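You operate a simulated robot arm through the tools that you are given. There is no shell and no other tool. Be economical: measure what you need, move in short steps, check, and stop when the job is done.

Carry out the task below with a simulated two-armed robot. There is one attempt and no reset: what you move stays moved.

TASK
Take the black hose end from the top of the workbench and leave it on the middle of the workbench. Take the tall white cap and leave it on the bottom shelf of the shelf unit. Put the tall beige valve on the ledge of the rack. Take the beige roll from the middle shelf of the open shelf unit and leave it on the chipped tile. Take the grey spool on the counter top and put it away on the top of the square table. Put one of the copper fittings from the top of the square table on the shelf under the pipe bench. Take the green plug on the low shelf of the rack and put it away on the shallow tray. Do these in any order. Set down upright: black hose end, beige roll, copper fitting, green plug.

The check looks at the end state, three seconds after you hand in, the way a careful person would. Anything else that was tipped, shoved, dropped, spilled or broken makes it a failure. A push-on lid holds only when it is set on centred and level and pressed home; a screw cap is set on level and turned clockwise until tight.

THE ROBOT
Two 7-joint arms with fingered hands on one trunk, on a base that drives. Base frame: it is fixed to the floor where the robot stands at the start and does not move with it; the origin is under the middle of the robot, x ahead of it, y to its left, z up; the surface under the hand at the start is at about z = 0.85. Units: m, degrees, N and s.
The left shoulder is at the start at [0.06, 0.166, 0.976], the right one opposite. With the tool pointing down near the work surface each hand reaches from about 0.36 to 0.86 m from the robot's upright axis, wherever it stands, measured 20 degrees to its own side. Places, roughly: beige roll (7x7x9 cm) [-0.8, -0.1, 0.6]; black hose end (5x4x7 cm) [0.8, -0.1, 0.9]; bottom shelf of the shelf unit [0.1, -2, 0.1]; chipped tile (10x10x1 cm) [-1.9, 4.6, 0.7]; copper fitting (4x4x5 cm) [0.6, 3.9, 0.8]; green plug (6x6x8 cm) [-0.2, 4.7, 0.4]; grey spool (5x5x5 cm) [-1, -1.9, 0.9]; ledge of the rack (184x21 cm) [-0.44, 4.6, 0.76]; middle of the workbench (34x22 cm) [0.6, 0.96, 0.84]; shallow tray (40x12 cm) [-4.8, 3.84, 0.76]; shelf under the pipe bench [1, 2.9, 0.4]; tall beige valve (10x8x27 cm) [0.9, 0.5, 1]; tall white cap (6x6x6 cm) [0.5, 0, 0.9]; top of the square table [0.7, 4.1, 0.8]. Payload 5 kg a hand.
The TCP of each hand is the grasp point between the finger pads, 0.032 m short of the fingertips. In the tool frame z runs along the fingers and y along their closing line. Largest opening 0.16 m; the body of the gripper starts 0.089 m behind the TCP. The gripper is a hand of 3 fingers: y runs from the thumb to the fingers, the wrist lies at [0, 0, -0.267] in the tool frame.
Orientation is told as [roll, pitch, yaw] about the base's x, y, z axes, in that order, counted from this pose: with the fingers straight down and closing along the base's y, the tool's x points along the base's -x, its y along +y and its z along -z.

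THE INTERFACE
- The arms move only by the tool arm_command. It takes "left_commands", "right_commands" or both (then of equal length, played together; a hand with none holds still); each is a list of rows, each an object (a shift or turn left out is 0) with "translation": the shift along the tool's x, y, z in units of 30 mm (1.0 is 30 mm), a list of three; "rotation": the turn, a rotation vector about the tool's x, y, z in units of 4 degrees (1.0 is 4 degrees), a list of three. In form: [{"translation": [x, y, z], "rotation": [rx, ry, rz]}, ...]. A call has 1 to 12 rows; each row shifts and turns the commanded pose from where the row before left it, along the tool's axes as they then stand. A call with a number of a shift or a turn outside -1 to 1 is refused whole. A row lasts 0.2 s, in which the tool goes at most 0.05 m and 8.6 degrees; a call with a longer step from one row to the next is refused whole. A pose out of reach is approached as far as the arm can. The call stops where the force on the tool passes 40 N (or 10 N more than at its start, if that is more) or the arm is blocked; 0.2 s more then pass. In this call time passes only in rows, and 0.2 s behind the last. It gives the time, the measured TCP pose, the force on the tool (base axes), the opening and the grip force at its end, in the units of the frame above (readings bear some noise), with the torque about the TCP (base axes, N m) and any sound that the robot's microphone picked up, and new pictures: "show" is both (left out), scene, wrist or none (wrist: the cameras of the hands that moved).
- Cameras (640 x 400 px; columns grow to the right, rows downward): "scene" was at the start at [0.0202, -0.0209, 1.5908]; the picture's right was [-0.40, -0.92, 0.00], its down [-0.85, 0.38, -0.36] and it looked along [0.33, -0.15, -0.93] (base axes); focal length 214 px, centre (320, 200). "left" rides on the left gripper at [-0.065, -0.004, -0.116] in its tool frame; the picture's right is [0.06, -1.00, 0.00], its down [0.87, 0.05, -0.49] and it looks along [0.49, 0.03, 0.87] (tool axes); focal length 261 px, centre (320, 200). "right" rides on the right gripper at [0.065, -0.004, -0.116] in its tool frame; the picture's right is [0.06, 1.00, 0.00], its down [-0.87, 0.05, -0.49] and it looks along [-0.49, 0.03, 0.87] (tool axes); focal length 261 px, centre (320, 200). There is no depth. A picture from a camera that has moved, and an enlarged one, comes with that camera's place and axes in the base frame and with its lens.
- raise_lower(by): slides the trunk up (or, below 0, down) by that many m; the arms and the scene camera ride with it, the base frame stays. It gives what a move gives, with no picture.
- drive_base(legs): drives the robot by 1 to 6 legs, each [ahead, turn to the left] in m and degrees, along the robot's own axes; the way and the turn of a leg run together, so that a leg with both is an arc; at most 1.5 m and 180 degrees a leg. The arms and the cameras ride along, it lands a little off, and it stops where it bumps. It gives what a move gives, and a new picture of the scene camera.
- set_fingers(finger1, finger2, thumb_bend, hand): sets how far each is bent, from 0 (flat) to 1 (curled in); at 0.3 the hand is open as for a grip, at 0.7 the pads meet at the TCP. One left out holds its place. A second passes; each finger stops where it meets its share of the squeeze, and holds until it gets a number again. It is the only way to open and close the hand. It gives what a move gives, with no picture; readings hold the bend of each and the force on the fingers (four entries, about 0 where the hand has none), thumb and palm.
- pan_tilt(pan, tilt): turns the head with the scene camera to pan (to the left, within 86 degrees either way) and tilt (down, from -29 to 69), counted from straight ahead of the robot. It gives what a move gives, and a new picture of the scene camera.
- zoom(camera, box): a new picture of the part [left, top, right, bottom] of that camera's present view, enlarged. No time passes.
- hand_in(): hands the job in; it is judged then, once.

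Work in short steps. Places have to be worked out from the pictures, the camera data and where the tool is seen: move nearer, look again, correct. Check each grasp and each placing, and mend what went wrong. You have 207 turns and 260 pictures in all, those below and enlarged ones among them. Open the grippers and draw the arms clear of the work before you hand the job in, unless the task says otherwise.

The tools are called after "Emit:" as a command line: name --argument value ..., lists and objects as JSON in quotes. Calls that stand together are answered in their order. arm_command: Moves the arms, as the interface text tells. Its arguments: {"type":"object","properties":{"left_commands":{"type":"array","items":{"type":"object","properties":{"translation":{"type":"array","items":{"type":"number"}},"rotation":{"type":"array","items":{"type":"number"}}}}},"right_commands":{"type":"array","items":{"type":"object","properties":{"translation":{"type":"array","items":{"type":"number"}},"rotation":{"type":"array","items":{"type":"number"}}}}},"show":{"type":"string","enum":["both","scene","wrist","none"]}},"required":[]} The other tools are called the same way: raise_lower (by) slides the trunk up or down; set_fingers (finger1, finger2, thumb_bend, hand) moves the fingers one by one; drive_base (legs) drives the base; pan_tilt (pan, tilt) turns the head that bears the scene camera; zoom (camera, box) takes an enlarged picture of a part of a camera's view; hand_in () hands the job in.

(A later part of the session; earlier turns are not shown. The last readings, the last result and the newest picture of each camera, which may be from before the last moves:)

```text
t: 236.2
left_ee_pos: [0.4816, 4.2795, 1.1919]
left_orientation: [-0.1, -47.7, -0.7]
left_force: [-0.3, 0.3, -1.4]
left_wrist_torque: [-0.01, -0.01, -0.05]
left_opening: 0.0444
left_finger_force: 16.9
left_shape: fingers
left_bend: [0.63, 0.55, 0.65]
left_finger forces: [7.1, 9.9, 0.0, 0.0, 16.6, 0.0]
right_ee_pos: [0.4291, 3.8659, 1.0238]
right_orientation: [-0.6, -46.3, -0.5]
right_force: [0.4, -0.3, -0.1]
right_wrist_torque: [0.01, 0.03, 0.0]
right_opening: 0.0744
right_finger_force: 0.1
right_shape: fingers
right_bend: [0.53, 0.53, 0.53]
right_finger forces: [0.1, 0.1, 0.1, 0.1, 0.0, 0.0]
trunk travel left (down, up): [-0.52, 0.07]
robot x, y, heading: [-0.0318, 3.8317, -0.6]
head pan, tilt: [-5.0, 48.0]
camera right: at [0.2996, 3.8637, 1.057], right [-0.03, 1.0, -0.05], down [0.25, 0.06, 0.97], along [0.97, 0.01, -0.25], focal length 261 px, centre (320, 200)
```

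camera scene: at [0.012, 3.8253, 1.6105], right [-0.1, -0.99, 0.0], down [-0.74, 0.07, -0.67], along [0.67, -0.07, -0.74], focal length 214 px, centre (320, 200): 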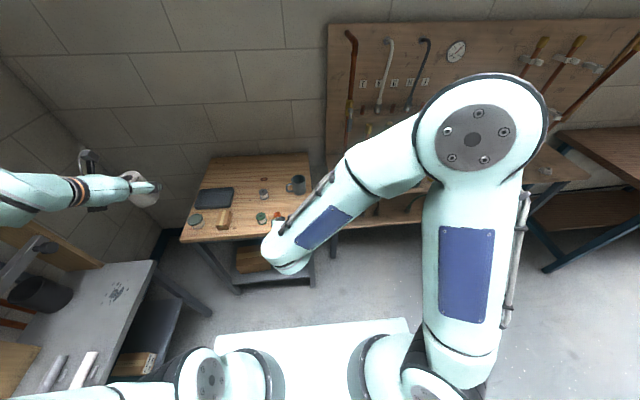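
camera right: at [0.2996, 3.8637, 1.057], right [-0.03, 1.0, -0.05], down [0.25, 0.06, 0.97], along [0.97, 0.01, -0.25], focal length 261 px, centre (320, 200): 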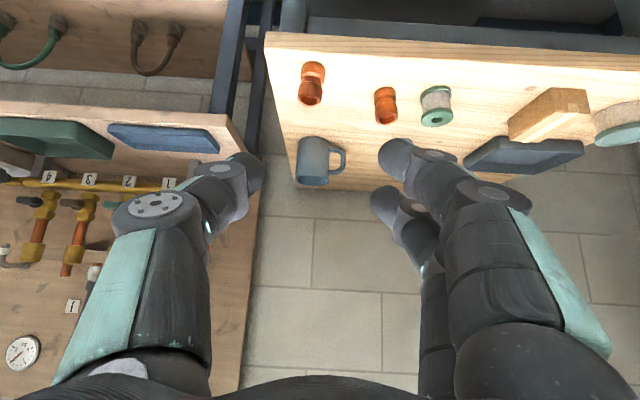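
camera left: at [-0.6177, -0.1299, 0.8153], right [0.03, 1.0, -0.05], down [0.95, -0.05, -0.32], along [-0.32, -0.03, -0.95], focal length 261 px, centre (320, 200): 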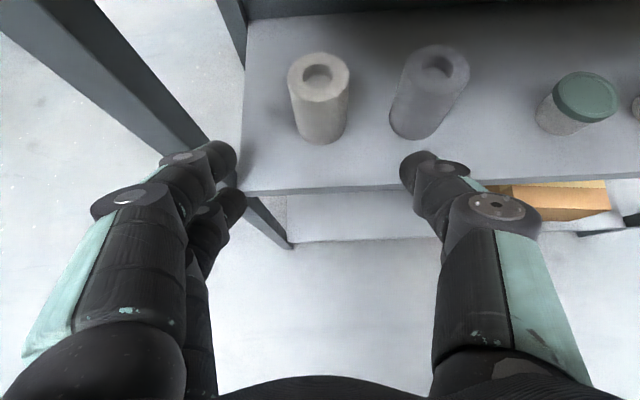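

Both fittings stand upright. B is at [0.597, 3.846] on a table top at z≈0.80; approach with the TCP at x≈0.577.

Emit:
arm_command --right_commands '[{"translation": [0.3, -0.2, 0.9]}, {"translation": [0.3, -0.2, 0.9]}, {"translation": [0.2, -0.2, 0.9]}, {"translation": [0.1, -0.07, 0.9]}, {"translation": [0, 0, 0.9]}, {"translation": [0, 0, 0.9]}, {"translation": [0, 0, 0.9]}]' --show "wrist"

```text
t: 237.8
left_ee_pos: [0.484, 4.2779, 1.1925]
left_orientation: [-0.1, -47.8, -0.7]
left_force: [-0.3, -0.6, -0.5]
left_wrist_torque: [-0.03, 0.0, 0.01]
left_opening: 0.0444
left_finger_force: 16.4
left_shape: fingers
left_bend: [0.63, 0.55, 0.65]
left_finger forces: [7.2, 9.9, 0.0, 0.1, 16.6, 0.0]
right_ee_pos: [0.5483, 3.8429, 0.8723]
right_orientation: [-0.6, -46.3, -0.5]
right_force: [1.2, -0.1, 1.0]
right_wrist_torque: [0.01, 0.0, 0.0]
right_opening: 0.0747
right_finger_force: 0.1
right_shape: fingers
right_bend: [0.53, 0.53, 0.53]
right_finger forces: [0.0, 0.1, 0.1, 0.0, 0.0, 0.0]
trunk travel left (down, up): [-0.52, 0.07]
robot x, y, heading: [-0.0318, 3.8282, -0.6]
head pan, tilt: [-5.0, 48.0]
camera right: at [0.4188, 3.8414, 0.9056], right [-0.03, 1.0, -0.05], down [0.25, 0.06, 0.97], along [0.97, 0.01, -0.25], focal length 261 px, centre (320, 200)
```

right: 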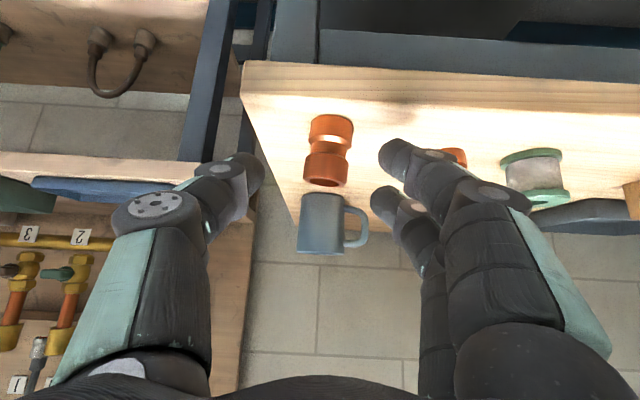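

Emit:
arm_command --right_commands '[{"translation": [-0.2, 0.13, 0.8]}, {"translation": [0, 0, 0.7]}]' --show "wrist"

```text
t: 238.4
left_ee_pos: [0.4835, 4.277, 1.1918]
left_orientation: [0.0, -47.8, -0.7]
left_force: [0.5, -0.2, -0.5]
left_wrist_torque: [0.04, 0.02, -0.01]
left_opening: 0.0445
left_finger_force: 16.6
left_shape: fingers
left_bend: [0.63, 0.55, 0.65]
left_finger forces: [7.2, 9.9, 0.0, 0.1, 16.6, 0.0]
right_ee_pos: [0.5839, 3.8461, 0.8447]
right_orientation: [-0.6, -46.3, -0.5]
right_force: [-0.8, -0.2, 1.2]
right_wrist_torque: [0.0, 0.01, -0.01]
right_opening: 0.0743
right_finger_force: 0.0
right_shape: fingers
right_bend: [0.53, 0.53, 0.53]
right_finger forces: [0.0, 0.0, 0.1, 0.0, 0.0, 0.0]
trunk travel left (down, up): [-0.52, 0.07]
robot x, y, heading: [-0.0342, 3.8298, -0.5]
head pan, tilt: [-5.0, 48.0]
camera right: at [0.4556, 3.8432, 0.8788], right [-0.03, 1.0, -0.05], down [0.25, 0.06, 0.97], along [0.97, 0.01, -0.25], focal length 261 px, centre (320, 200)
```

right: 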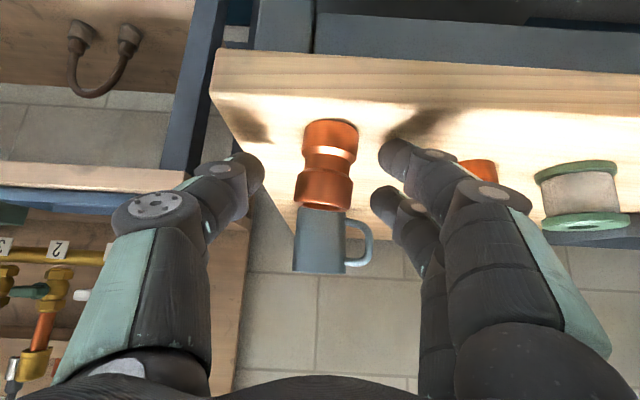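

Alignment now puts the thumb line on the fitting's centre; a 4 mm pull back for safety, then close gently.

Emit:
arm_command --right_commands '[{"translation": [0.1, 0, -0.1]}]' --show "none"

Emit:
set_fingers --hand "right" --finger1 0.62 --finger2 0.62 --thumb_bend 0.62

Emit:
zoom --camera "right" --box '[160, 60, 480, 260]'

```text
t: 238.8
left_ee_pos: [0.4835, 4.2786, 1.1918]
left_orientation: [0.0, -47.9, -0.7]
left_force: [0.3, -0.6, -0.9]
left_wrist_torque: [-0.01, -0.01, -0.03]
left_opening: 0.0446
left_finger_force: 16.7
left_shape: fingers
left_bend: [0.63, 0.55, 0.65]
left_finger forces: [7.1, 9.9, 0.0, 0.0, 16.6, 0.0]
right_ee_pos: [0.5798, 3.8455, 0.8444]
right_orientation: [-0.5, -46.3, -0.5]
right_force: [0.0, -0.3, 0.6]
right_wrist_torque: [0.0, -0.03, -0.01]
right_opening: 0.0748
right_finger_force: 0.1
right_shape: fingers
right_bend: [0.53, 0.53, 0.53]
right_finger forces: [0.0, 0.1, 0.1, 0.0, 0.0, 0.1]
trunk travel left (down, up): [-0.52, 0.07]
robot x, y, heading: [-0.0345, 3.8338, -0.8]
head pan, tilt: [-5.0, 48.0]
```

```text
t: 239.8
left_ee_pos: [0.4834, 4.2769, 1.1916]
left_orientation: [-0.1, -47.9, -0.7]
left_force: [-0.3, -0.7, -1.2]
left_wrist_torque: [-0.02, -0.02, 0.0]
left_opening: 0.0443
left_finger_force: 16.6
left_shape: fingers
left_bend: [0.63, 0.55, 0.65]
left_finger forces: [7.1, 9.8, 0.0, 0.0, 16.6, 0.0]
right_ee_pos: [0.5803, 3.8457, 0.8454]
right_orientation: [-0.5, -46.2, -0.5]
right_force: [0.0, 0.4, -0.7]
right_wrist_torque: [0.0, 0.02, 0.0]
right_opening: 0.0406
right_finger_force: 0.0
right_shape: fingers
right_bend: [0.62, 0.62, 0.62]
right_finger forces: [0.1, 0.1, 0.0, 0.0, 0.1, 0.0]
trunk travel left (down, up): [-0.52, 0.07]
robot x, y, heading: [-0.0349, 3.8271, -0.5]
head pan, tilt: [-5.0, 48.0]
```

```text
2.00 times, centred on (320, 160) of right
camera zoom: at [0.4507, 3.8433, 0.8793], right [-0.03, 1.0, -0.05], down [0.25, 0.06, 0.97], along [0.97, 0.01, -0.25], focal length 521 px, centre (320, 280)
```

zoom: 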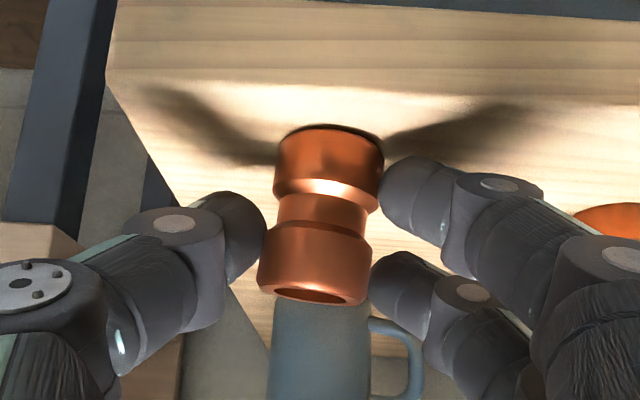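

Emit:
set_fingers --hand "right" --finger1 0.68 --finger2 0.68 --thumb_bend 0.68

Emit:
zoom --camera "right" --box '[160, 60, 480, 260]'

```text
t: 240.8
left_ee_pos: [0.4827, 4.2767, 1.1922]
left_orientation: [-0.2, -47.8, -0.7]
left_force: [0.6, -0.4, -0.8]
left_wrist_torque: [0.01, 0.0, -0.02]
left_opening: 0.0444
left_finger_force: 16.1
left_shape: fingers
left_bend: [0.63, 0.55, 0.65]
left_finger forces: [7.1, 9.9, 0.0, 0.1, 16.6, 0.0]
right_ee_pos: [0.579, 3.845, 0.8466]
right_orientation: [-0.6, -46.2, -0.5]
right_force: [0.4, -0.4, -0.4]
right_wrist_torque: [0.01, 0.01, -0.03]
right_opening: 0.0349
right_finger_force: 7.7
right_shape: fingers
right_bend: [0.64, 0.64, 0.65]
right_finger forces: [4.0, 4.2, 0.0, 0.0, 8.3, 0.0]
trunk travel left (down, up): [-0.52, 0.07]
robot x, y, heading: [-0.035, 3.8337, -0.8]
head pan, tilt: [-5.0, 48.0]
```

```text
2.00 times, centred on (320, 160) of right
camera zoom: at [0.4507, 3.8433, 0.8793], right [-0.03, 1.0, -0.05], down [0.25, 0.06, 0.97], along [0.97, 0.01, -0.25], focal length 521 px, centre (320, 280)
```

zoom: 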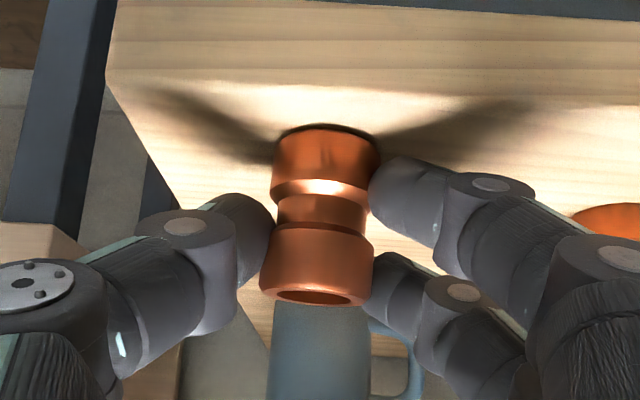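

Good three-point grip. Tighten and lift.

Emit:
set_fingers --hand "right" --finger1 0.74 --finger2 0.74 --thumb_bend 0.74

Emit:
arm_command --right_commands '[{"translation": [-0.35, 0, -0.35]}, {"translation": [-0.7, 0, -0.7]}, {"translation": [-0.7, 0, -0.7]}, {"translation": [-0.7, 0, -0.7]}, {"translation": [-0.7, 0, -0.7]}]' --show "both"

```text
t: 241.8
left_ee_pos: [0.484, 4.278, 1.1922]
left_orientation: [-0.1, -47.8, -0.7]
left_force: [0.0, 0.2, 0.2]
left_wrist_torque: [-0.03, 0.02, 0.02]
left_opening: 0.0445
left_finger_force: 17.0
left_shape: fingers
left_bend: [0.63, 0.55, 0.65]
left_finger forces: [7.1, 10.0, 0.1, 0.0, 16.5, 0.0]
right_ee_pos: [0.5796, 3.8452, 0.8454]
right_orientation: [-0.6, -46.2, -0.5]
right_force: [-0.2, 0.7, 0.5]
right_wrist_torque: [-0.02, 0.01, -0.04]
right_opening: 0.0333
right_finger_force: 18.3
right_shape: fingers
right_bend: [0.64, 0.64, 0.67]
right_finger forces: [8.2, 9.6, 0.0, 0.0, 18.5, 0.0]
trunk travel left (down, up): [-0.52, 0.07]
robot x, y, heading: [-0.0272, 3.829, -1.1]
head pan, tilt: [-5.0, 48.0]
```

```text
t: 243.0
left_ee_pos: [0.4834, 4.2768, 1.192]
left_orientation: [-0.1, -47.7, -0.6]
left_force: [0.3, 0.0, 0.0]
left_wrist_torque: [0.01, -0.01, 0.02]
left_opening: 0.0444
left_finger_force: 16.4
left_shape: fingers
left_bend: [0.63, 0.55, 0.65]
left_finger forces: [7.1, 10.0, 0.0, 0.0, 16.6, 0.1]
right_ee_pos: [0.5739, 3.8465, 0.9802]
right_orientation: [-0.6, -46.4, -0.4]
right_force: [0.4, -0.3, -0.3]
right_wrist_torque: [0.04, -0.02, 0.02]
right_opening: 0.0333
right_finger_force: 18.1
right_shape: fingers
right_bend: [0.64, 0.64, 0.67]
right_finger forces: [8.1, 9.7, 0.0, 0.1, 18.5, 0.1]
trunk travel left (down, up): [-0.52, 0.07]
robot x, y, heading: [-0.0316, 3.8287, -0.4]
head pan, tilt: [-5.0, 48.0]
camera scene: at [0.0137, 3.8252, 1.6104], right [-0.1, -0.99, 0.0], down [-0.74, 0.07, -0.67], along [0.67, -0.07, -0.74], focal length 214 px, centre (320, 200)
camera right: at [0.4446, 3.8429, 1.0134], right [-0.03, 1.0, -0.05], down [0.25, 0.06, 0.97], along [0.97, 0.01, -0.25], focal length 261 px, centre (320, 200)
```

scene: 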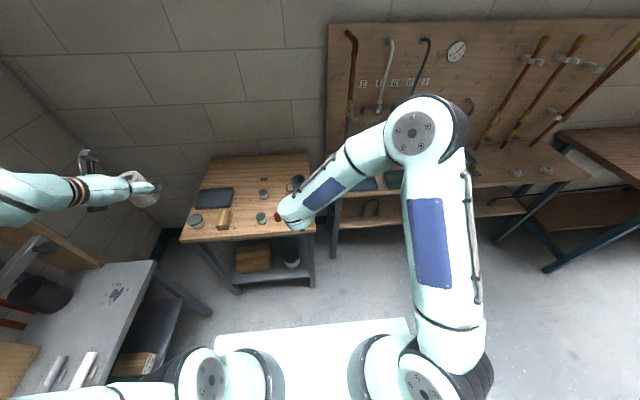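
right: 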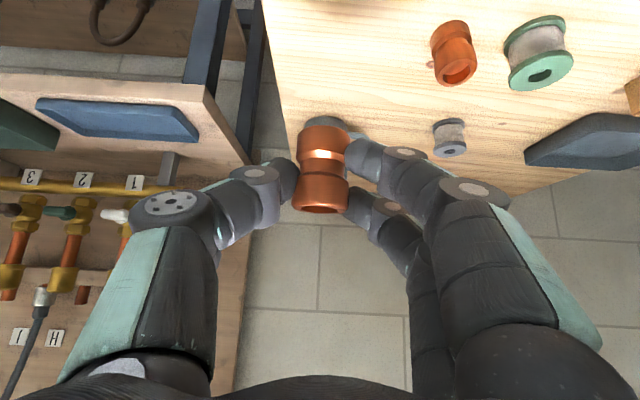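

Fitting held. Back up, and drive over to face the pipe bench.

Emit:
drive_base --legs '[[-0.2, 0], [0, -90], [0.8, 0], [0, 90]]'

Emit:
pan_tilt --pan 5 --tilt 40

```text
t: 256.3
left_ee_pos: [0.2997, 3.4531, 1.192]
left_orientation: [-0.1, -47.8, -1.9]
left_force: [0.7, 0.9, -1.0]
left_wrist_torque: [-0.01, -0.02, 0.0]
left_opening: 0.0442
left_finger_force: 16.0
left_shape: fingers
left_bend: [0.63, 0.55, 0.65]
left_finger forces: [6.9, 9.6, 0.0, 0.0, 16.0, 0.0]
right_ee_pos: [0.3824, 3.0181, 0.9796]
right_orientation: [-0.7, -46.2, -1.6]
right_force: [0.0, 0.0, -0.7]
right_wrist_torque: [0.02, 0.04, 0.0]
right_opening: 0.0329
right_finger_force: 17.1
right_shape: fingers
right_bend: [0.64, 0.64, 0.67]
right_finger forces: [6.7, 9.9, 0.0, 0.1, 17.6, 0.1]
trunk travel left (down, up): [-0.52, 0.07]
robot x, y, heading: [-0.225, 3.0198, -2.2]
head pan, tilt: [-5.0, 48.0]
camera scene: at [-0.1777, 3.01, 1.6104], right [-0.12, -0.99, 0.0], down [-0.74, 0.09, -0.67], along [0.66, -0.08, -0.74], focal length 214 px, centre (320, 200)
```

scene: 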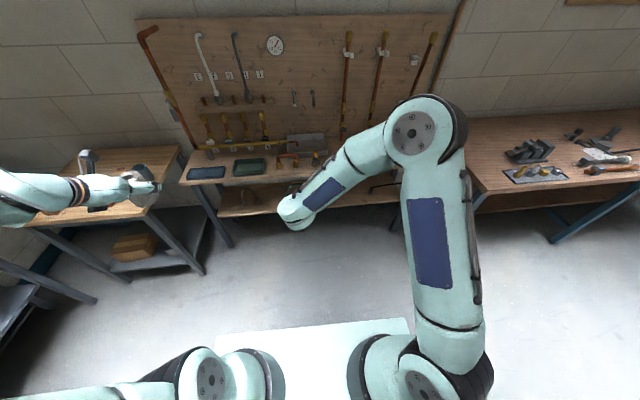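

```text
t: 257.0
left_ee_pos: [0.2997, 3.4529, 1.1905]
left_orientation: [-0.2, -47.8, -1.8]
left_force: [0.1, -0.6, -1.3]
left_wrist_torque: [0.0, -0.01, 0.01]
left_opening: 0.0441
left_finger_force: 16.5
left_shape: fingers
left_bend: [0.63, 0.55, 0.65]
left_finger forces: [7.0, 9.4, 0.1, 0.0, 16.1, 0.0]
right_ee_pos: [0.3829, 3.0189, 0.981]
right_orientation: [-0.6, -46.1, -1.6]
right_force: [-0.1, 0.6, 0.6]
right_wrist_torque: [-0.02, 0.01, -0.04]
right_opening: 0.0324
right_finger_force: 17.0
right_shape: fingers
right_bend: [0.64, 0.64, 0.67]
right_finger forces: [6.7, 9.9, 0.0, 0.0, 17.7, 0.1]
trunk travel left (down, up): [-0.52, 0.07]
robot x, y, heading: [-0.224, 3.0197, -1.8]
head pan, tilt: [5.0, 40.0]
camera scene: at [-0.171, 3.0238, 1.6218], right [0.05, -1.0, 0.0], down [-0.64, -0.04, -0.77], along [0.76, 0.04, -0.64], focal length 214 px, centre (320, 200)
```

scene: 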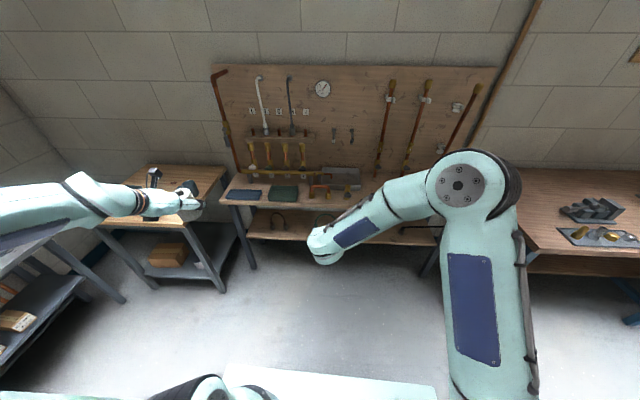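

Bench front at x≈0.77, shelf below front at ≈0.8. Lower the trunk to see into the shelf.

Emit:
raise_lower --by -0.4

Emit:
pan_tilt --pan 0 --tilt 25

Emit:
zoom --camera "right" --box '[0, 0, 640, 400]'

```text
t: 260.8
left_ee_pos: [0.2998, 3.4526, 0.7914]
left_orientation: [-0.1, -47.8, -1.8]
left_force: [0.2, 0.1, -1.0]
left_wrist_torque: [0.0, 0.02, 0.0]
left_opening: 0.0439
left_finger_force: 16.2
left_shape: fingers
left_bend: [0.63, 0.55, 0.65]
left_finger forces: [7.0, 9.5, 0.1, 0.1, 15.9, 0.0]
right_ee_pos: [0.3812, 3.0194, 0.5792]
right_orientation: [-0.5, -46.2, -1.6]
right_force: [0.4, 1.1, 0.3]
right_wrist_torque: [0.01, 0.04, -0.01]
right_opening: 0.0327
right_finger_force: 17.0
right_shape: fingers
right_bend: [0.64, 0.64, 0.67]
right_finger forces: [6.5, 9.9, 0.0, 0.0, 17.7, 0.1]
trunk travel left (down, up): [-0.12, 0.47]
robot x, y, heading: [-0.2252, 3.0145, -1.9]
head pan, tilt: [5.0, 40.0]
```

```text
t: 261.6
left_ee_pos: [0.2996, 3.4531, 0.7913]
left_orientation: [-0.1, -47.8, -1.8]
left_force: [0.1, -0.1, 0.9]
left_wrist_torque: [-0.02, 0.02, 0.02]
left_opening: 0.0444
left_finger_force: 16.7
left_shape: fingers
left_bend: [0.63, 0.55, 0.65]
left_finger forces: [7.0, 9.4, 0.1, 0.1, 15.9, 0.2]
right_ee_pos: [0.3831, 3.0179, 0.5787]
right_orientation: [-0.6, -46.2, -1.5]
right_force: [0.4, -0.1, -0.4]
right_wrist_torque: [0.01, 0.03, -0.01]
right_opening: 0.0327
right_finger_force: 17.3
right_shape: fingers
right_bend: [0.64, 0.64, 0.67]
right_finger forces: [6.7, 10.0, 0.0, 0.0, 17.7, 0.0]
trunk travel left (down, up): [-0.12, 0.47]
robot x, y, heading: [-0.2256, 3.0167, -2.0]
head pan, tilt: [0.0, 25.0]
camera scene: at [-0.1638, 3.0162, 1.2451], right [-0.03, -1.0, 0.0], down [-0.42, 0.01, -0.91], along [0.91, -0.03, -0.42], focal length 214 px, centre (320, 200)
```

scene: 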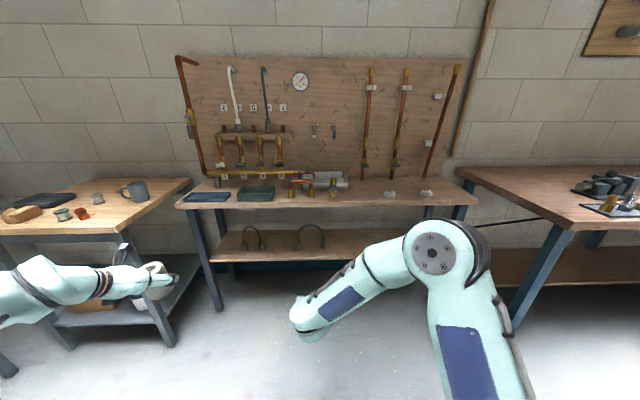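

```text
1.00 times, centred on (320, 200) of right (not enlarged: the box is as wide or as high as the picture)
camera zoom: at [0.2535, 3.0188, 0.6128], right [-0.01, 1.0, -0.05], down [0.25, 0.05, 0.97], along [0.97, -0.01, -0.25], focal length 261 px, centre (320, 200)
```

zoom: 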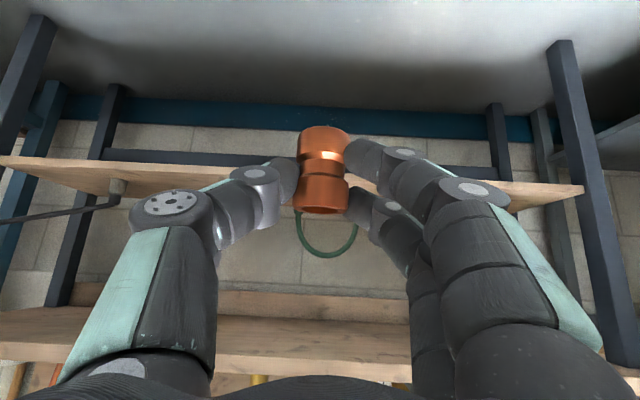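

Free shelf space around [0.92, 2.88] (U-pipes are at y≥2.96 deeper in). I shift the right hand sideways, lift the left, and drive in 0.33 m.

Emit:
arm_command --right_commands '[{"translation": [0, -0.92, 0]}, {"translation": [0, -0.92, 0]}, {"translation": [0, -0.92, 0]}, {"translation": [0, -0.92, 0]}, {"translation": [0, -0.92, 0]}]' --left_commands '[{"translation": [-0.9, 0, -0.84]}, {"translation": [-0.9, 0, -0.84]}, {"translation": [-0.9, 0, -0.84]}, {"translation": [-0.9, 0, -0.84]}, {"translation": [-0.9, 0, -0.84]}]' --show "none"

Emit:
drive_base --legs '[[0.33, 2]]'

Emit:
zoom --camera "right" --box '[0, 0, 640, 400]'

```text
t: 262.8
left_ee_pos: [0.2956, 3.4531, 0.9784]
left_orientation: [-0.1, -47.7, -1.8]
left_force: [-0.1, 0.1, -1.7]
left_wrist_torque: [-0.01, 0.04, 0.01]
left_opening: 0.0437
left_finger_force: 16.1
left_shape: fingers
left_bend: [0.63, 0.56, 0.65]
left_finger forces: [6.9, 9.4, 0.0, 0.0, 15.7, 0.1]
right_ee_pos: [0.3795, 2.88, 0.5797]
right_orientation: [-0.6, -46.4, -1.7]
right_force: [0.4, -0.4, -0.5]
right_wrist_torque: [-0.03, -0.01, -0.02]
right_opening: 0.0325
right_finger_force: 17.2
right_shape: fingers
right_bend: [0.64, 0.64, 0.68]
right_finger forces: [6.6, 9.9, 0.0, 0.1, 17.6, 0.0]
trunk travel left (down, up): [-0.12, 0.47]
robot x, y, heading: [-0.2274, 3.0128, -2.1]
head pan, tilt: [0.0, 25.0]
```

```text
t: 265.0
left_ee_pos: [0.613, 3.4688, 0.98]
left_orientation: [-0.1, -47.8, 0.3]
left_force: [0.2, 0.8, -1.0]
left_wrist_torque: [0.02, 0.01, 0.01]
left_opening: 0.0436
left_finger_force: 16.4
left_shape: fingers
left_bend: [0.64, 0.56, 0.65]
left_finger forces: [6.9, 9.5, 0.0, 0.1, 15.9, 0.0]
right_ee_pos: [0.7196, 2.8985, 0.5806]
right_orientation: [-0.6, -46.3, 0.4]
right_force: [0.2, 0.5, -0.5]
right_wrist_torque: [0.01, 0.01, 0.03]
right_opening: 0.0326
right_finger_force: 16.4
right_shape: fingers
right_bend: [0.64, 0.64, 0.68]
right_finger forces: [6.5, 10.0, 0.1, 0.0, 17.5, 0.0]
trunk travel left (down, up): [-0.12, 0.47]
robot x, y, heading: [0.1126, 3.0096, 0.4]
head pan, tilt: [0.0, 25.0]
camera scene: at [0.1708, 3.0138, 1.2452], right [0.01, -1.0, 0.0], down [-0.42, 0.0, -0.91], along [0.91, 0.0, -0.42], focal length 214 px, centre (320, 200)
```

scene: 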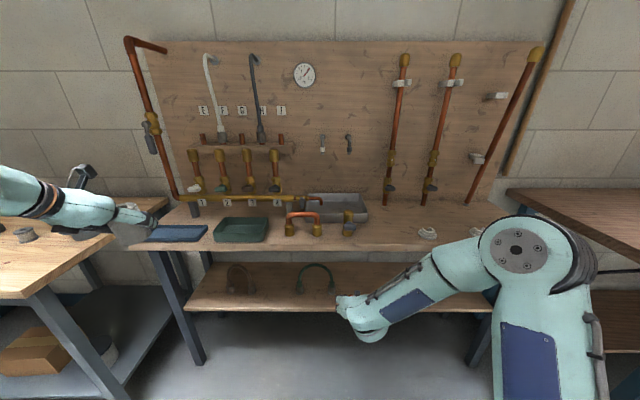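

```text
1.00 times, centred on (320, 200) of right (not enlarged: the box is as wide or as high as the picture)
camera zoom: at [0.5898, 2.8939, 0.6136], right [-0.04, 1.0, -0.05], down [0.25, 0.06, 0.97], along [0.97, 0.03, -0.25], focal length 261 px, centre (320, 200)
```

zoom: 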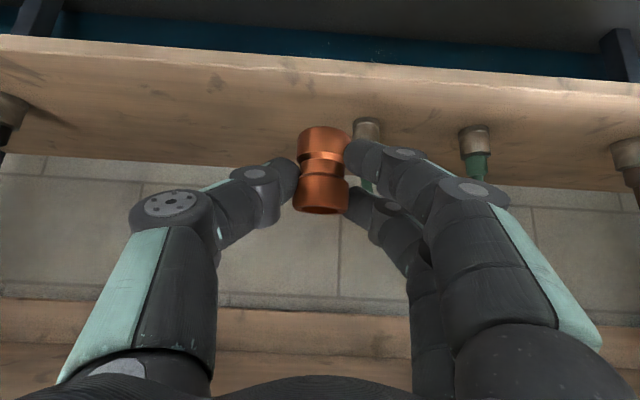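

The U-pipe foot is near [0.96, 2.97], so I move the fitting to y≈2.78 first, then drive the rest in and lower.

Emit:
arm_command --right_commands '[{"translation": [0, -1, 0]}, {"translation": [0, -1, 0]}, {"translation": [0, -1, 0]}, {"translation": [0, -0.9, 0]}]' --show "none"

Emit:
drive_base --legs '[[0.16, 0]]'

Emit:
zoom --camera "right" --box '[0, 0, 640, 400]'

```text
t: 266.0
left_ee_pos: [0.6133, 3.4686, 0.9781]
left_orientation: [0.0, -47.7, 0.3]
left_force: [0.8, -1.0, -0.5]
left_wrist_torque: [0.01, -0.04, 0.01]
left_opening: 0.0434
left_finger_force: 16.3
left_shape: fingers
left_bend: [0.64, 0.56, 0.65]
left_finger forces: [6.7, 9.3, 0.0, 0.0, 15.9, 0.0]
right_ee_pos: [0.718, 2.7803, 0.58]
right_orientation: [-0.5, -46.3, 0.6]
right_force: [0.5, -0.2, -0.6]
right_wrist_torque: [0.02, 0.02, -0.01]
right_opening: 0.0323
right_finger_force: 16.8
right_shape: fingers
right_bend: [0.64, 0.64, 0.68]
right_finger forces: [6.6, 9.9, 0.0, 0.0, 17.5, 0.0]
trunk travel left (down, up): [-0.12, 0.47]
robot x, y, heading: [0.1068, 3.0108, 0.1]
head pan, tilt: [0.0, 25.0]
```

```text
t: 267.4
left_ee_pos: [0.7737, 3.4679, 0.9789]
left_orientation: [-0.1, -47.8, 0.2]
left_force: [0.7, 0.2, -1.7]
left_wrist_torque: [0.06, 0.0, -0.01]
left_opening: 0.0436
left_finger_force: 16.3
left_shape: fingers
left_bend: [0.64, 0.56, 0.65]
left_finger forces: [6.9, 9.3, 0.0, 0.1, 15.7, 0.0]
right_ee_pos: [0.8764, 2.78, 0.5797]
right_orientation: [-0.6, -46.2, 0.4]
right_force: [-0.5, -0.3, -1.2]
right_wrist_torque: [0.0, 0.0, 0.0]
right_opening: 0.0325
right_finger_force: 16.6
right_shape: fingers
right_bend: [0.64, 0.64, 0.68]
right_finger forces: [6.5, 9.8, 0.0, 0.0, 17.6, 0.0]
trunk travel left (down, up): [-0.12, 0.47]
robot x, y, heading: [0.2685, 3.0133, 0.1]
head pan, tilt: [0.0, 25.0]
camera scene: at [0.3302, 3.0144, 1.2452], right [0.0, -1.0, 0.0], down [-0.42, 0.0, -0.91], along [0.91, 0.0, -0.42], focal length 214 px, centre (320, 200)
```

scene: 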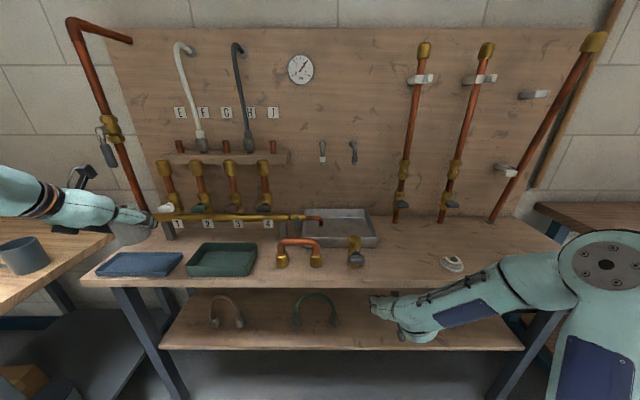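

```text
1.00 times, centred on (320, 200) of right (not enlarged: the box is as wide or as high as the picture)
camera zoom: at [0.7485, 2.776, 0.6126], right [-0.04, 1.0, -0.05], down [0.25, 0.06, 0.97], along [0.97, 0.03, -0.25], focal length 261 px, centre (320, 200)
```

zoom: 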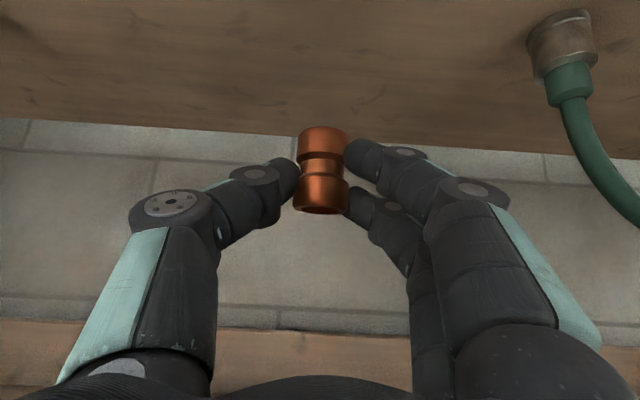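

Lowering would bring the left hand near the bench's blue tray, so raise the left hand first, then lower the trunk.

Emit:
arm_command --left_commands '[{"translation": [-0.8, 0, -0.95]}, {"translation": [-0.8, 0, -0.95]}, {"translation": [-0.8, 0, -0.95]}, {"translation": [-0.8, 0, -0.95]}]' --show "none"

Emit:
raise_lower --by -0.11

Emit:
zoom --camera "right" --box '[0, 0, 640, 400]'

```text
t: 268.4
left_ee_pos: [0.7535, 3.4675, 1.1263]
left_orientation: [-0.1, -47.7, 0.2]
left_force: [0.9, -0.6, -0.3]
left_wrist_torque: [0.0, 0.0, 0.05]
left_opening: 0.0436
left_finger_force: 16.0
left_shape: fingers
left_bend: [0.64, 0.56, 0.65]
left_finger forces: [6.8, 9.1, 0.0, 0.0, 15.6, 0.0]
right_ee_pos: [0.8779, 2.7794, 0.5794]
right_orientation: [-0.6, -46.2, 0.5]
right_force: [0.3, 0.5, -0.4]
right_wrist_torque: [-0.02, -0.01, 0.02]
right_opening: 0.0322
right_finger_force: 17.1
right_shape: fingers
right_bend: [0.64, 0.64, 0.68]
right_finger forces: [6.6, 9.9, 0.0, 0.0, 17.5, 0.1]
trunk travel left (down, up): [-0.12, 0.47]
robot x, y, heading: [0.267, 3.0134, -0.1]
head pan, tilt: [0.0, 25.0]
```

```text
t: 269.8
left_ee_pos: [0.7551, 3.4678, 1.0156]
left_orientation: [0.0, -47.9, 0.2]
left_force: [-0.3, 0.0, -1.3]
left_wrist_torque: [0.02, 0.0, 0.03]
left_opening: 0.0434
left_finger_force: 15.8
left_shape: fingers
left_bend: [0.64, 0.56, 0.65]
left_finger forces: [6.7, 9.2, 0.0, 0.1, 15.7, 0.1]
right_ee_pos: [0.8778, 2.779, 0.4687]
right_orientation: [-0.5, -46.2, 0.4]
right_force: [-0.5, 0.4, -0.3]
right_wrist_torque: [-0.01, 0.01, -0.02]
right_opening: 0.0326
right_finger_force: 16.8
right_shape: fingers
right_bend: [0.64, 0.64, 0.68]
right_finger forces: [6.4, 9.9, 0.0, 0.0, 17.6, 0.0]
trunk travel left (down, up): [-0.01, 0.58]
robot x, y, heading: [0.2679, 3.0143, 0.3]
head pan, tilt: [0.0, 25.0]
```

```text
1.00 times, centred on (320, 200) of right (not enlarged: the box is as wide or as high as the picture)
camera zoom: at [0.7485, 2.776, 0.5026], right [-0.04, 1.0, -0.05], down [0.25, 0.06, 0.97], along [0.97, 0.03, -0.25], focal length 261 px, centre (320, 200)
```

zoom: 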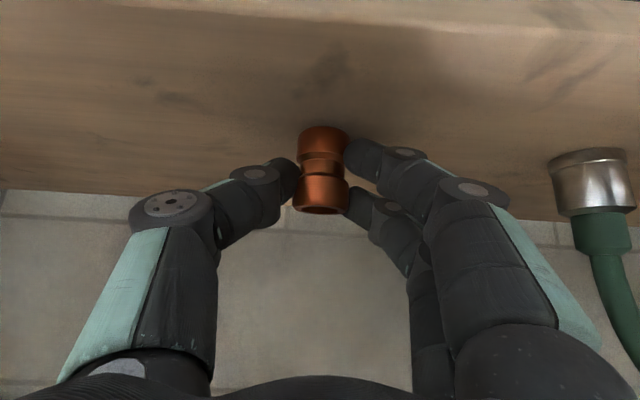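

Lower the last couple of centimetres until contact.

Emit:
arm_command --right_commands '[{"translation": [0.2, 0, 0.2]}, {"translation": [0.15, 0, 0.15]}, {"translation": [0.1, 0, 0.1]}, {"translation": [0.08, 0, 0.08]}, {"translation": [0.08, 0, 0.08]}, {"translation": [0.08, 0, 0.08]}, {"translation": [0.08, 0, 0.08]}, {"translation": [0.08, 0, 0.08]}]' --show "wrist"

```text
t: 270.6
left_ee_pos: [0.7535, 3.4689, 1.016]
left_orientation: [-0.1, -47.8, 0.3]
left_force: [-0.1, 0.3, -0.9]
left_wrist_torque: [0.01, -0.02, 0.0]
left_opening: 0.0436
left_finger_force: 15.9
left_shape: fingers
left_bend: [0.64, 0.56, 0.65]
left_finger forces: [6.8, 9.2, 0.0, 0.1, 15.6, 0.1]
right_ee_pos: [0.8819, 2.7843, 0.4584]
right_orientation: [-0.7, -47.3, 0.8]
right_force: [-2.1, 1.4, 19.3]
right_wrist_torque: [0.31, -0.1, 0.04]
right_opening: 0.0273
right_finger_force: 25.4
right_shape: fingers
right_bend: [0.7, 0.66, 0.69]
right_finger forces: [26.1, 7.8, 0.0, 0.0, 17.0, 0.1]
trunk travel left (down, up): [-0.01, 0.58]
robot x, y, heading: [0.2638, 3.016, 0.3]
head pan, tilt: [0.0, 25.0]
stopped in row 3 (right hand): the force on the tool passed its limit at 46 N (the readings are from after the stop); the commanded pose is now the measured one
camera right: at [0.7526, 2.7792, 0.4902], right [-0.05, 1.0, -0.05], down [0.23, 0.06, 0.97], along [0.97, 0.04, -0.23], focal length 261 px, centre (320, 200)
```

right: 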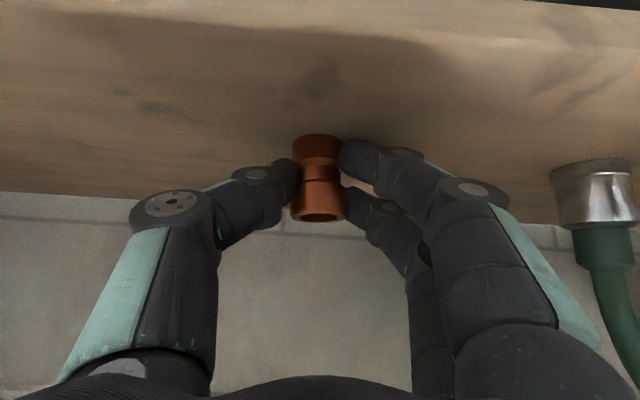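

Contact. Ease 1 mm and release gently.

Emit:
arm_command --right_commands '[{"translation": [-0.05, 0, -0.05]}]' --show "none"

Emit:
set_fingers --hand "right" --finger1 0.6 --finger2 0.6 --thumb_bend 0.6

Emit:
set_fingers --hand "right" --finger1 0.52 --finger2 0.52 --thumb_bend 0.52

Emit:
zoom --camera "right" --box '[160, 60, 480, 260]'

```text
t: 271.0
left_ee_pos: [0.7537, 3.4693, 1.0157]
left_orientation: [0.0, -47.8, 0.3]
left_force: [0.5, -0.1, -1.3]
left_wrist_torque: [-0.01, -0.01, 0.0]
left_opening: 0.0433
left_finger_force: 15.5
left_shape: fingers
left_bend: [0.64, 0.56, 0.65]
left_finger forces: [6.7, 9.1, 0.1, 0.1, 15.7, 0.0]
right_ee_pos: [0.882, 2.7837, 0.4598]
right_orientation: [-0.6, -47.1, 0.7]
right_force: [2.0, 0.4, 14.8]
right_wrist_torque: [0.33, -0.24, -0.03]
right_opening: 0.0275
right_finger_force: 23.8
right_shape: fingers
right_bend: [0.69, 0.66, 0.69]
right_finger forces: [23.4, 8.1, 0.0, 0.0, 16.0, 0.0]
trunk travel left (down, up): [-0.01, 0.58]
robot x, y, heading: [0.2646, 3.0132, 0.4]
head pan, tilt: [0.0, 25.0]
```

```text
t: 272.0
left_ee_pos: [0.7537, 3.4679, 1.016]
left_orientation: [-0.1, -47.8, 0.3]
left_force: [0.3, 0.3, -0.5]
left_wrist_torque: [0.02, -0.02, 0.01]
left_opening: 0.0435
left_finger_force: 15.8
left_shape: fingers
left_bend: [0.64, 0.56, 0.65]
left_finger forces: [6.8, 9.3, 0.0, 0.0, 15.6, 0.0]
right_ee_pos: [0.8827, 2.7839, 0.4593]
right_orientation: [-0.6, -47.1, 0.7]
right_force: [3.4, -2.1, 20.4]
right_wrist_torque: [0.29, -0.39, -0.12]
right_opening: 0.0377
right_finger_force: 10.2
right_shape: fingers
right_bend: [0.68, 0.6, 0.6]
right_finger forces: [20.3, 0.1, 0.0, 0.0, 0.1, 0.0]
trunk travel left (down, up): [-0.01, 0.58]
robot x, y, heading: [0.2656, 3.0148, 0.4]
head pan, tilt: [0.0, 25.0]
```

```text
t: 273.0
left_ee_pos: [0.7539, 3.4687, 1.0159]
left_orientation: [-0.1, -47.8, 0.2]
left_force: [1.1, 0.5, -1.3]
left_wrist_torque: [0.04, -0.03, 0.0]
left_opening: 0.0435
left_finger_force: 16.0
left_shape: fingers
left_bend: [0.64, 0.56, 0.65]
left_finger forces: [6.9, 9.2, 0.0, 0.0, 15.7, 0.0]
right_ee_pos: [0.8811, 2.7831, 0.4595]
right_orientation: [-0.6, -46.9, 0.6]
right_force: [2.8, -4.5, 14.5]
right_wrist_torque: [0.15, -0.24, -0.09]
right_opening: 0.0564
right_finger_force: 7.2
right_shape: fingers
right_bend: [0.72, 0.52, 0.52]
right_finger forces: [14.7, 0.0, 0.0, 0.0, 0.0, 0.0]
trunk travel left (down, up): [-0.01, 0.58]
robot x, y, heading: [0.2726, 3.0097, 0.3]
head pan, tilt: [0.0, 25.0]
```

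```text
2.00 times, centred on (320, 160) of right
camera zoom: at [0.7517, 2.7784, 0.4904], right [-0.05, 1.0, -0.05], down [0.23, 0.06, 0.97], along [0.97, 0.03, -0.24], focal length 521 px, centre (320, 280)
```

zoom: 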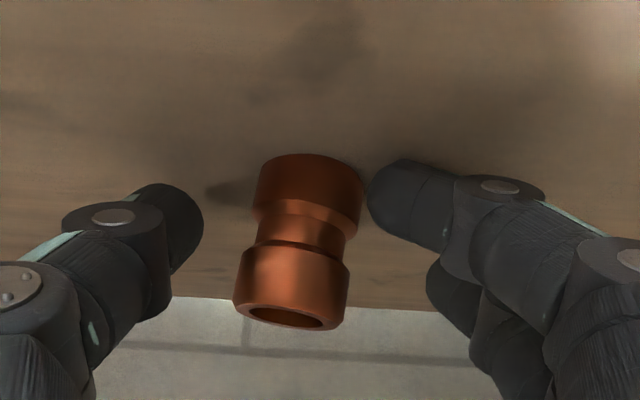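

One finger is jammed against the shelf; lift straight up a little so it frees, and look.

Emit:
arm_command --right_commands '[{"translation": [-0.15, 0, -0.15]}, {"translation": [-0.2, 0, -0.2]}]' --show "wrist"

```text
t: 273.6
left_ee_pos: [0.7533, 3.4697, 1.0151]
left_orientation: [0.0, -47.6, 0.3]
left_force: [0.3, 0.1, -0.2]
left_wrist_torque: [0.02, 0.01, -0.02]
left_opening: 0.0432
left_finger_force: 15.9
left_shape: fingers
left_bend: [0.64, 0.56, 0.65]
left_finger forces: [6.7, 9.2, 0.0, 0.1, 15.6, 0.0]
right_ee_pos: [0.8815, 2.7839, 0.4718]
right_orientation: [-0.4, -46.8, 0.7]
right_force: [-0.5, 0.3, 0.4]
right_wrist_torque: [0.0, 0.01, -0.05]
right_opening: 0.0785
right_finger_force: 0.0
right_shape: fingers
right_bend: [0.52, 0.52, 0.52]
right_finger forces: [0.1, 0.0, 0.1, 0.0, 0.1, 0.0]
trunk travel left (down, up): [-0.01, 0.58]
robot x, y, heading: [0.2707, 3.0131, 0.4]
head pan, tilt: [0.0, 25.0]
camera right: at [0.7521, 2.7795, 0.5041], right [-0.05, 1.0, -0.05], down [0.24, 0.06, 0.97], along [0.97, 0.04, -0.24], focal length 261 px, centre (320, 200)
```

right: 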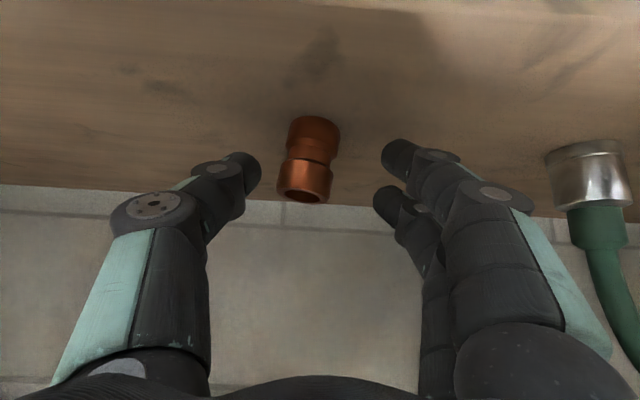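

Withdraw along the finger direction and check that it stands.

Emit:
arm_command --right_commands '[{"translation": [0, -0.15, -0.8]}, {"translation": [0, 0, -0.9]}, {"translation": [0, 0, -0.9]}, {"translation": [0.3, 0, -0.9]}]' --show "both"

```text
t: 274.6
left_ee_pos: [0.7544, 3.4696, 1.0159]
left_orientation: [-0.1, -47.7, 0.2]
left_force: [0.1, -0.4, -1.7]
left_wrist_torque: [-0.02, 0.04, 0.01]
left_opening: 0.0433
left_finger_force: 16.2
left_shape: fingers
left_bend: [0.64, 0.56, 0.65]
left_finger forces: [6.6, 9.3, 0.0, 0.0, 15.6, 0.0]
right_ee_pos: [0.8015, 2.7788, 0.5397]
right_orientation: [-0.5, -46.7, 0.7]
right_force: [-0.3, 1.1, -0.3]
right_wrist_torque: [0.02, 0.01, -0.02]
right_opening: 0.0785
right_finger_force: 0.1
right_shape: fingers
right_bend: [0.52, 0.52, 0.52]
right_finger forces: [0.1, 0.0, 0.0, 0.0, 0.0, 0.1]
right hand out of reach, approached as far as the arm can: row 4
trunk travel left (down, up): [-0.01, 0.58]
robot x, y, heading: [0.2697, 3.0097, 0.4]
head pan, tilt: [0.0, 25.0]
camera scene: at [0.3305, 3.0143, 1.1352], right [0.0, -1.0, 0.0], down [-0.42, 0.0, -0.91], along [0.91, 0.0, -0.42], focal length 214 px, centre (320, 200)
camera right: at [0.6721, 2.7739, 0.5715], right [-0.05, 1.0, -0.05], down [0.24, 0.06, 0.97], along [0.97, 0.04, -0.24], focal length 261 px, centre (320, 200)
```

scene: 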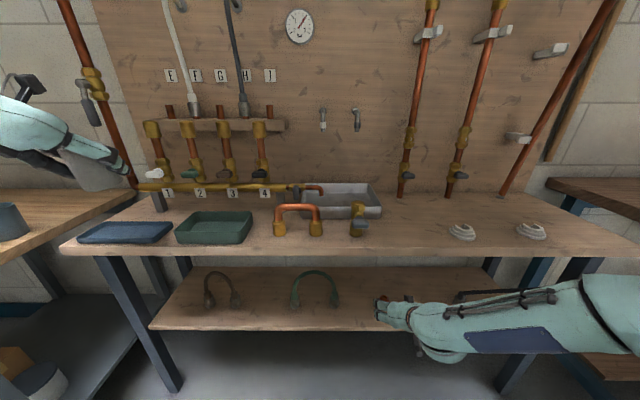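
right: 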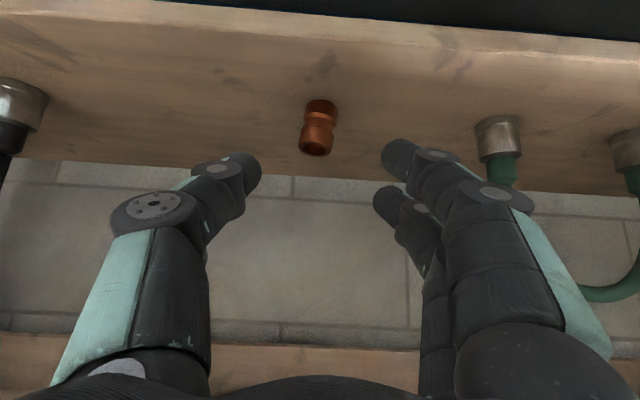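

The fitting stands upright on the shelf. Back out, raise, and drive toward the tile table with the roll.

Emit:
drive_base --legs '[[-0.45, 0]]'

Emit:
raise_lower --by 0.4

Emit:
drive_base --legs '[[0, 90], [0.62, 0], [0, 85]]'

Emit:
pan_tilt --pan -35 --tilt 25

```text
t: 277.4
left_ee_pos: [0.2956, 3.466, 1.0162]
left_orientation: [-0.1, -47.7, 0.3]
left_force: [-0.1, -0.1, -1.4]
left_wrist_torque: [0.01, 0.03, 0.01]
left_opening: 0.0435
left_finger_force: 15.8
left_shape: fingers
left_bend: [0.64, 0.56, 0.65]
left_finger forces: [6.7, 9.3, 0.0, 0.0, 15.6, 0.0]
right_ee_pos: [0.3435, 2.7767, 0.5397]
right_orientation: [-0.6, -46.8, 0.9]
right_force: [-0.3, 0.0, -0.2]
right_wrist_torque: [0.02, 0.0, -0.02]
right_opening: 0.0787
right_finger_force: 0.0
right_shape: fingers
right_bend: [0.52, 0.52, 0.52]
right_finger forces: [0.0, 0.0, 0.0, 0.0, 0.0, 0.0]
trunk travel left (down, up): [-0.01, 0.58]
robot x, y, heading: [-0.1831, 3.0084, 0.4]
head pan, tilt: [0.0, 25.0]
camera scene: at [-0.1276, 3.0123, 1.1352], right [0.01, -1.0, 0.0], down [-0.42, 0.0, -0.91], along [0.91, 0.0, -0.42], focal length 214 px, centre (320, 200)
```

scene: 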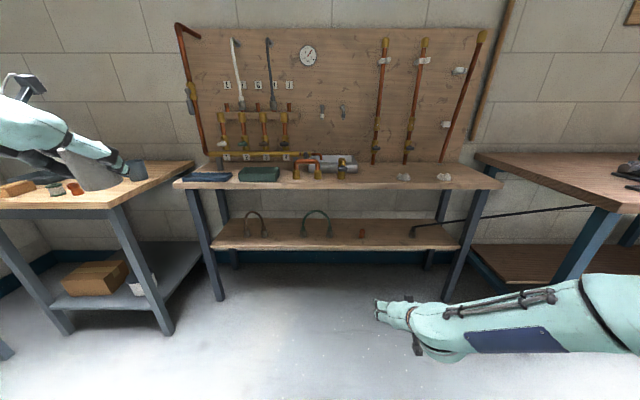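

```text
t: 281.2
left_ee_pos: [0.2954, 3.4657, 1.4162]
left_orientation: [-0.1, -47.7, 0.2]
left_force: [1.1, 0.3, -0.8]
left_wrist_torque: [-0.01, 0.0, 0.0]
left_opening: 0.0432
left_finger_force: 15.8
left_shape: fingers
left_bend: [0.64, 0.56, 0.65]
left_finger forces: [6.7, 9.2, 0.0, 0.0, 15.5, 0.1]
right_ee_pos: [0.3449, 2.7779, 0.94]
right_orientation: [-0.6, -46.7, 0.8]
right_force: [0.2, 0.4, 0.8]
right_wrist_torque: [0.0, -0.01, -0.01]
right_opening: 0.0781
right_finger_force: 0.1
right_shape: fingers
right_bend: [0.52, 0.52, 0.52]
right_finger forces: [0.0, 0.0, 0.0, 0.0, 0.1, 0.0]
trunk travel left (down, up): [-0.41, 0.18]
robot x, y, heading: [-0.1855, 3.0114, 0.3]
head pan, tilt: [0.0, 25.0]
```

```text
t: 292.4
left_ee_pos: [-0.7241, 3.2254, 1.4156]
left_orientation: [-0.1, -47.6, 176.0]
left_force: [-0.2, 0.5, -1.3]
left_wrist_torque: [-0.03, 0.0, 0.02]
left_opening: 0.0432
left_finger_force: 15.5
left_shape: fingers
left_bend: [0.64, 0.56, 0.65]
left_finger forces: [6.6, 8.9, 0.1, 0.0, 15.0, 0.0]
right_ee_pos: [-0.721, 3.9155, 0.9407]
right_orientation: [-0.6, -46.8, 176.4]
right_force: [0.7, -0.2, 0.0]
right_wrist_torque: [-0.01, -0.03, 0.02]
right_opening: 0.0786
right_finger_force: 0.1
right_shape: fingers
right_bend: [0.52, 0.52, 0.52]
right_finger forces: [0.0, 0.1, 0.0, 0.0, 0.0, 0.1]
trunk travel left (down, up): [-0.41, 0.18]
robot x, y, heading: [-0.2069, 3.6437, 176.0]
head pan, tilt: [0.0, 25.0]
camera scene: at [-0.2702, 3.6481, 1.5352], right [0.07, 1.0, 0.0], down [0.42, -0.03, -0.91], along [-0.9, 0.06, -0.42], focal length 214 px, centre (320, 200)
```

scene: 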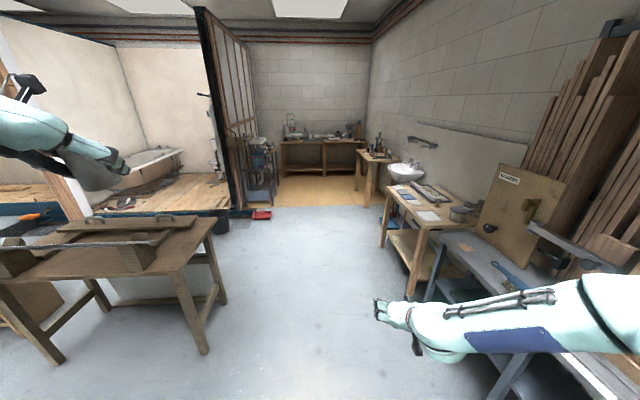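

```text
t: 293.4
left_ee_pos: [-0.7249, 3.2244, 1.4152]
left_orientation: [-0.1, -47.7, 176.0]
left_force: [0.3, -0.1, -1.1]
left_wrist_torque: [0.03, 0.0, 0.02]
left_opening: 0.043
left_finger_force: 15.6
left_shape: fingers
left_bend: [0.64, 0.56, 0.65]
left_finger forces: [6.6, 8.9, 0.1, 0.0, 15.0, 0.0]
right_ee_pos: [-0.7202, 3.9148, 0.9399]
right_orientation: [-0.5, -46.8, 176.4]
right_force: [0.2, 0.4, 0.3]
right_wrist_torque: [-0.05, -0.03, -0.01]
right_opening: 0.0782
right_finger_force: 0.0
right_shape: fingers
right_bend: [0.52, 0.52, 0.52]
right_finger forces: [0.0, 0.1, 0.0, 0.0, 0.0, 0.0]
trunk travel left (down, up): [-0.41, 0.18]
robot x, y, heading: [-0.2039, 3.6381, 175.9]
head pan, tilt: [-35.0, 25.0]
camera scene: at [-0.2499, 3.6997, 1.5352], right [0.63, 0.78, 0.0], down [0.33, -0.27, -0.91], along [-0.7, 0.57, -0.42], focal length 214 px, centre (320, 200)
```

scene: 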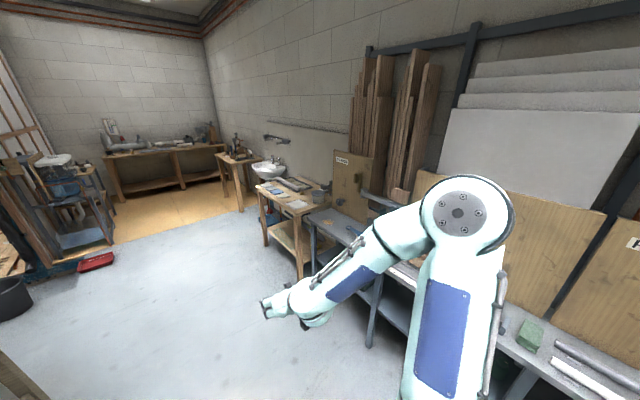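

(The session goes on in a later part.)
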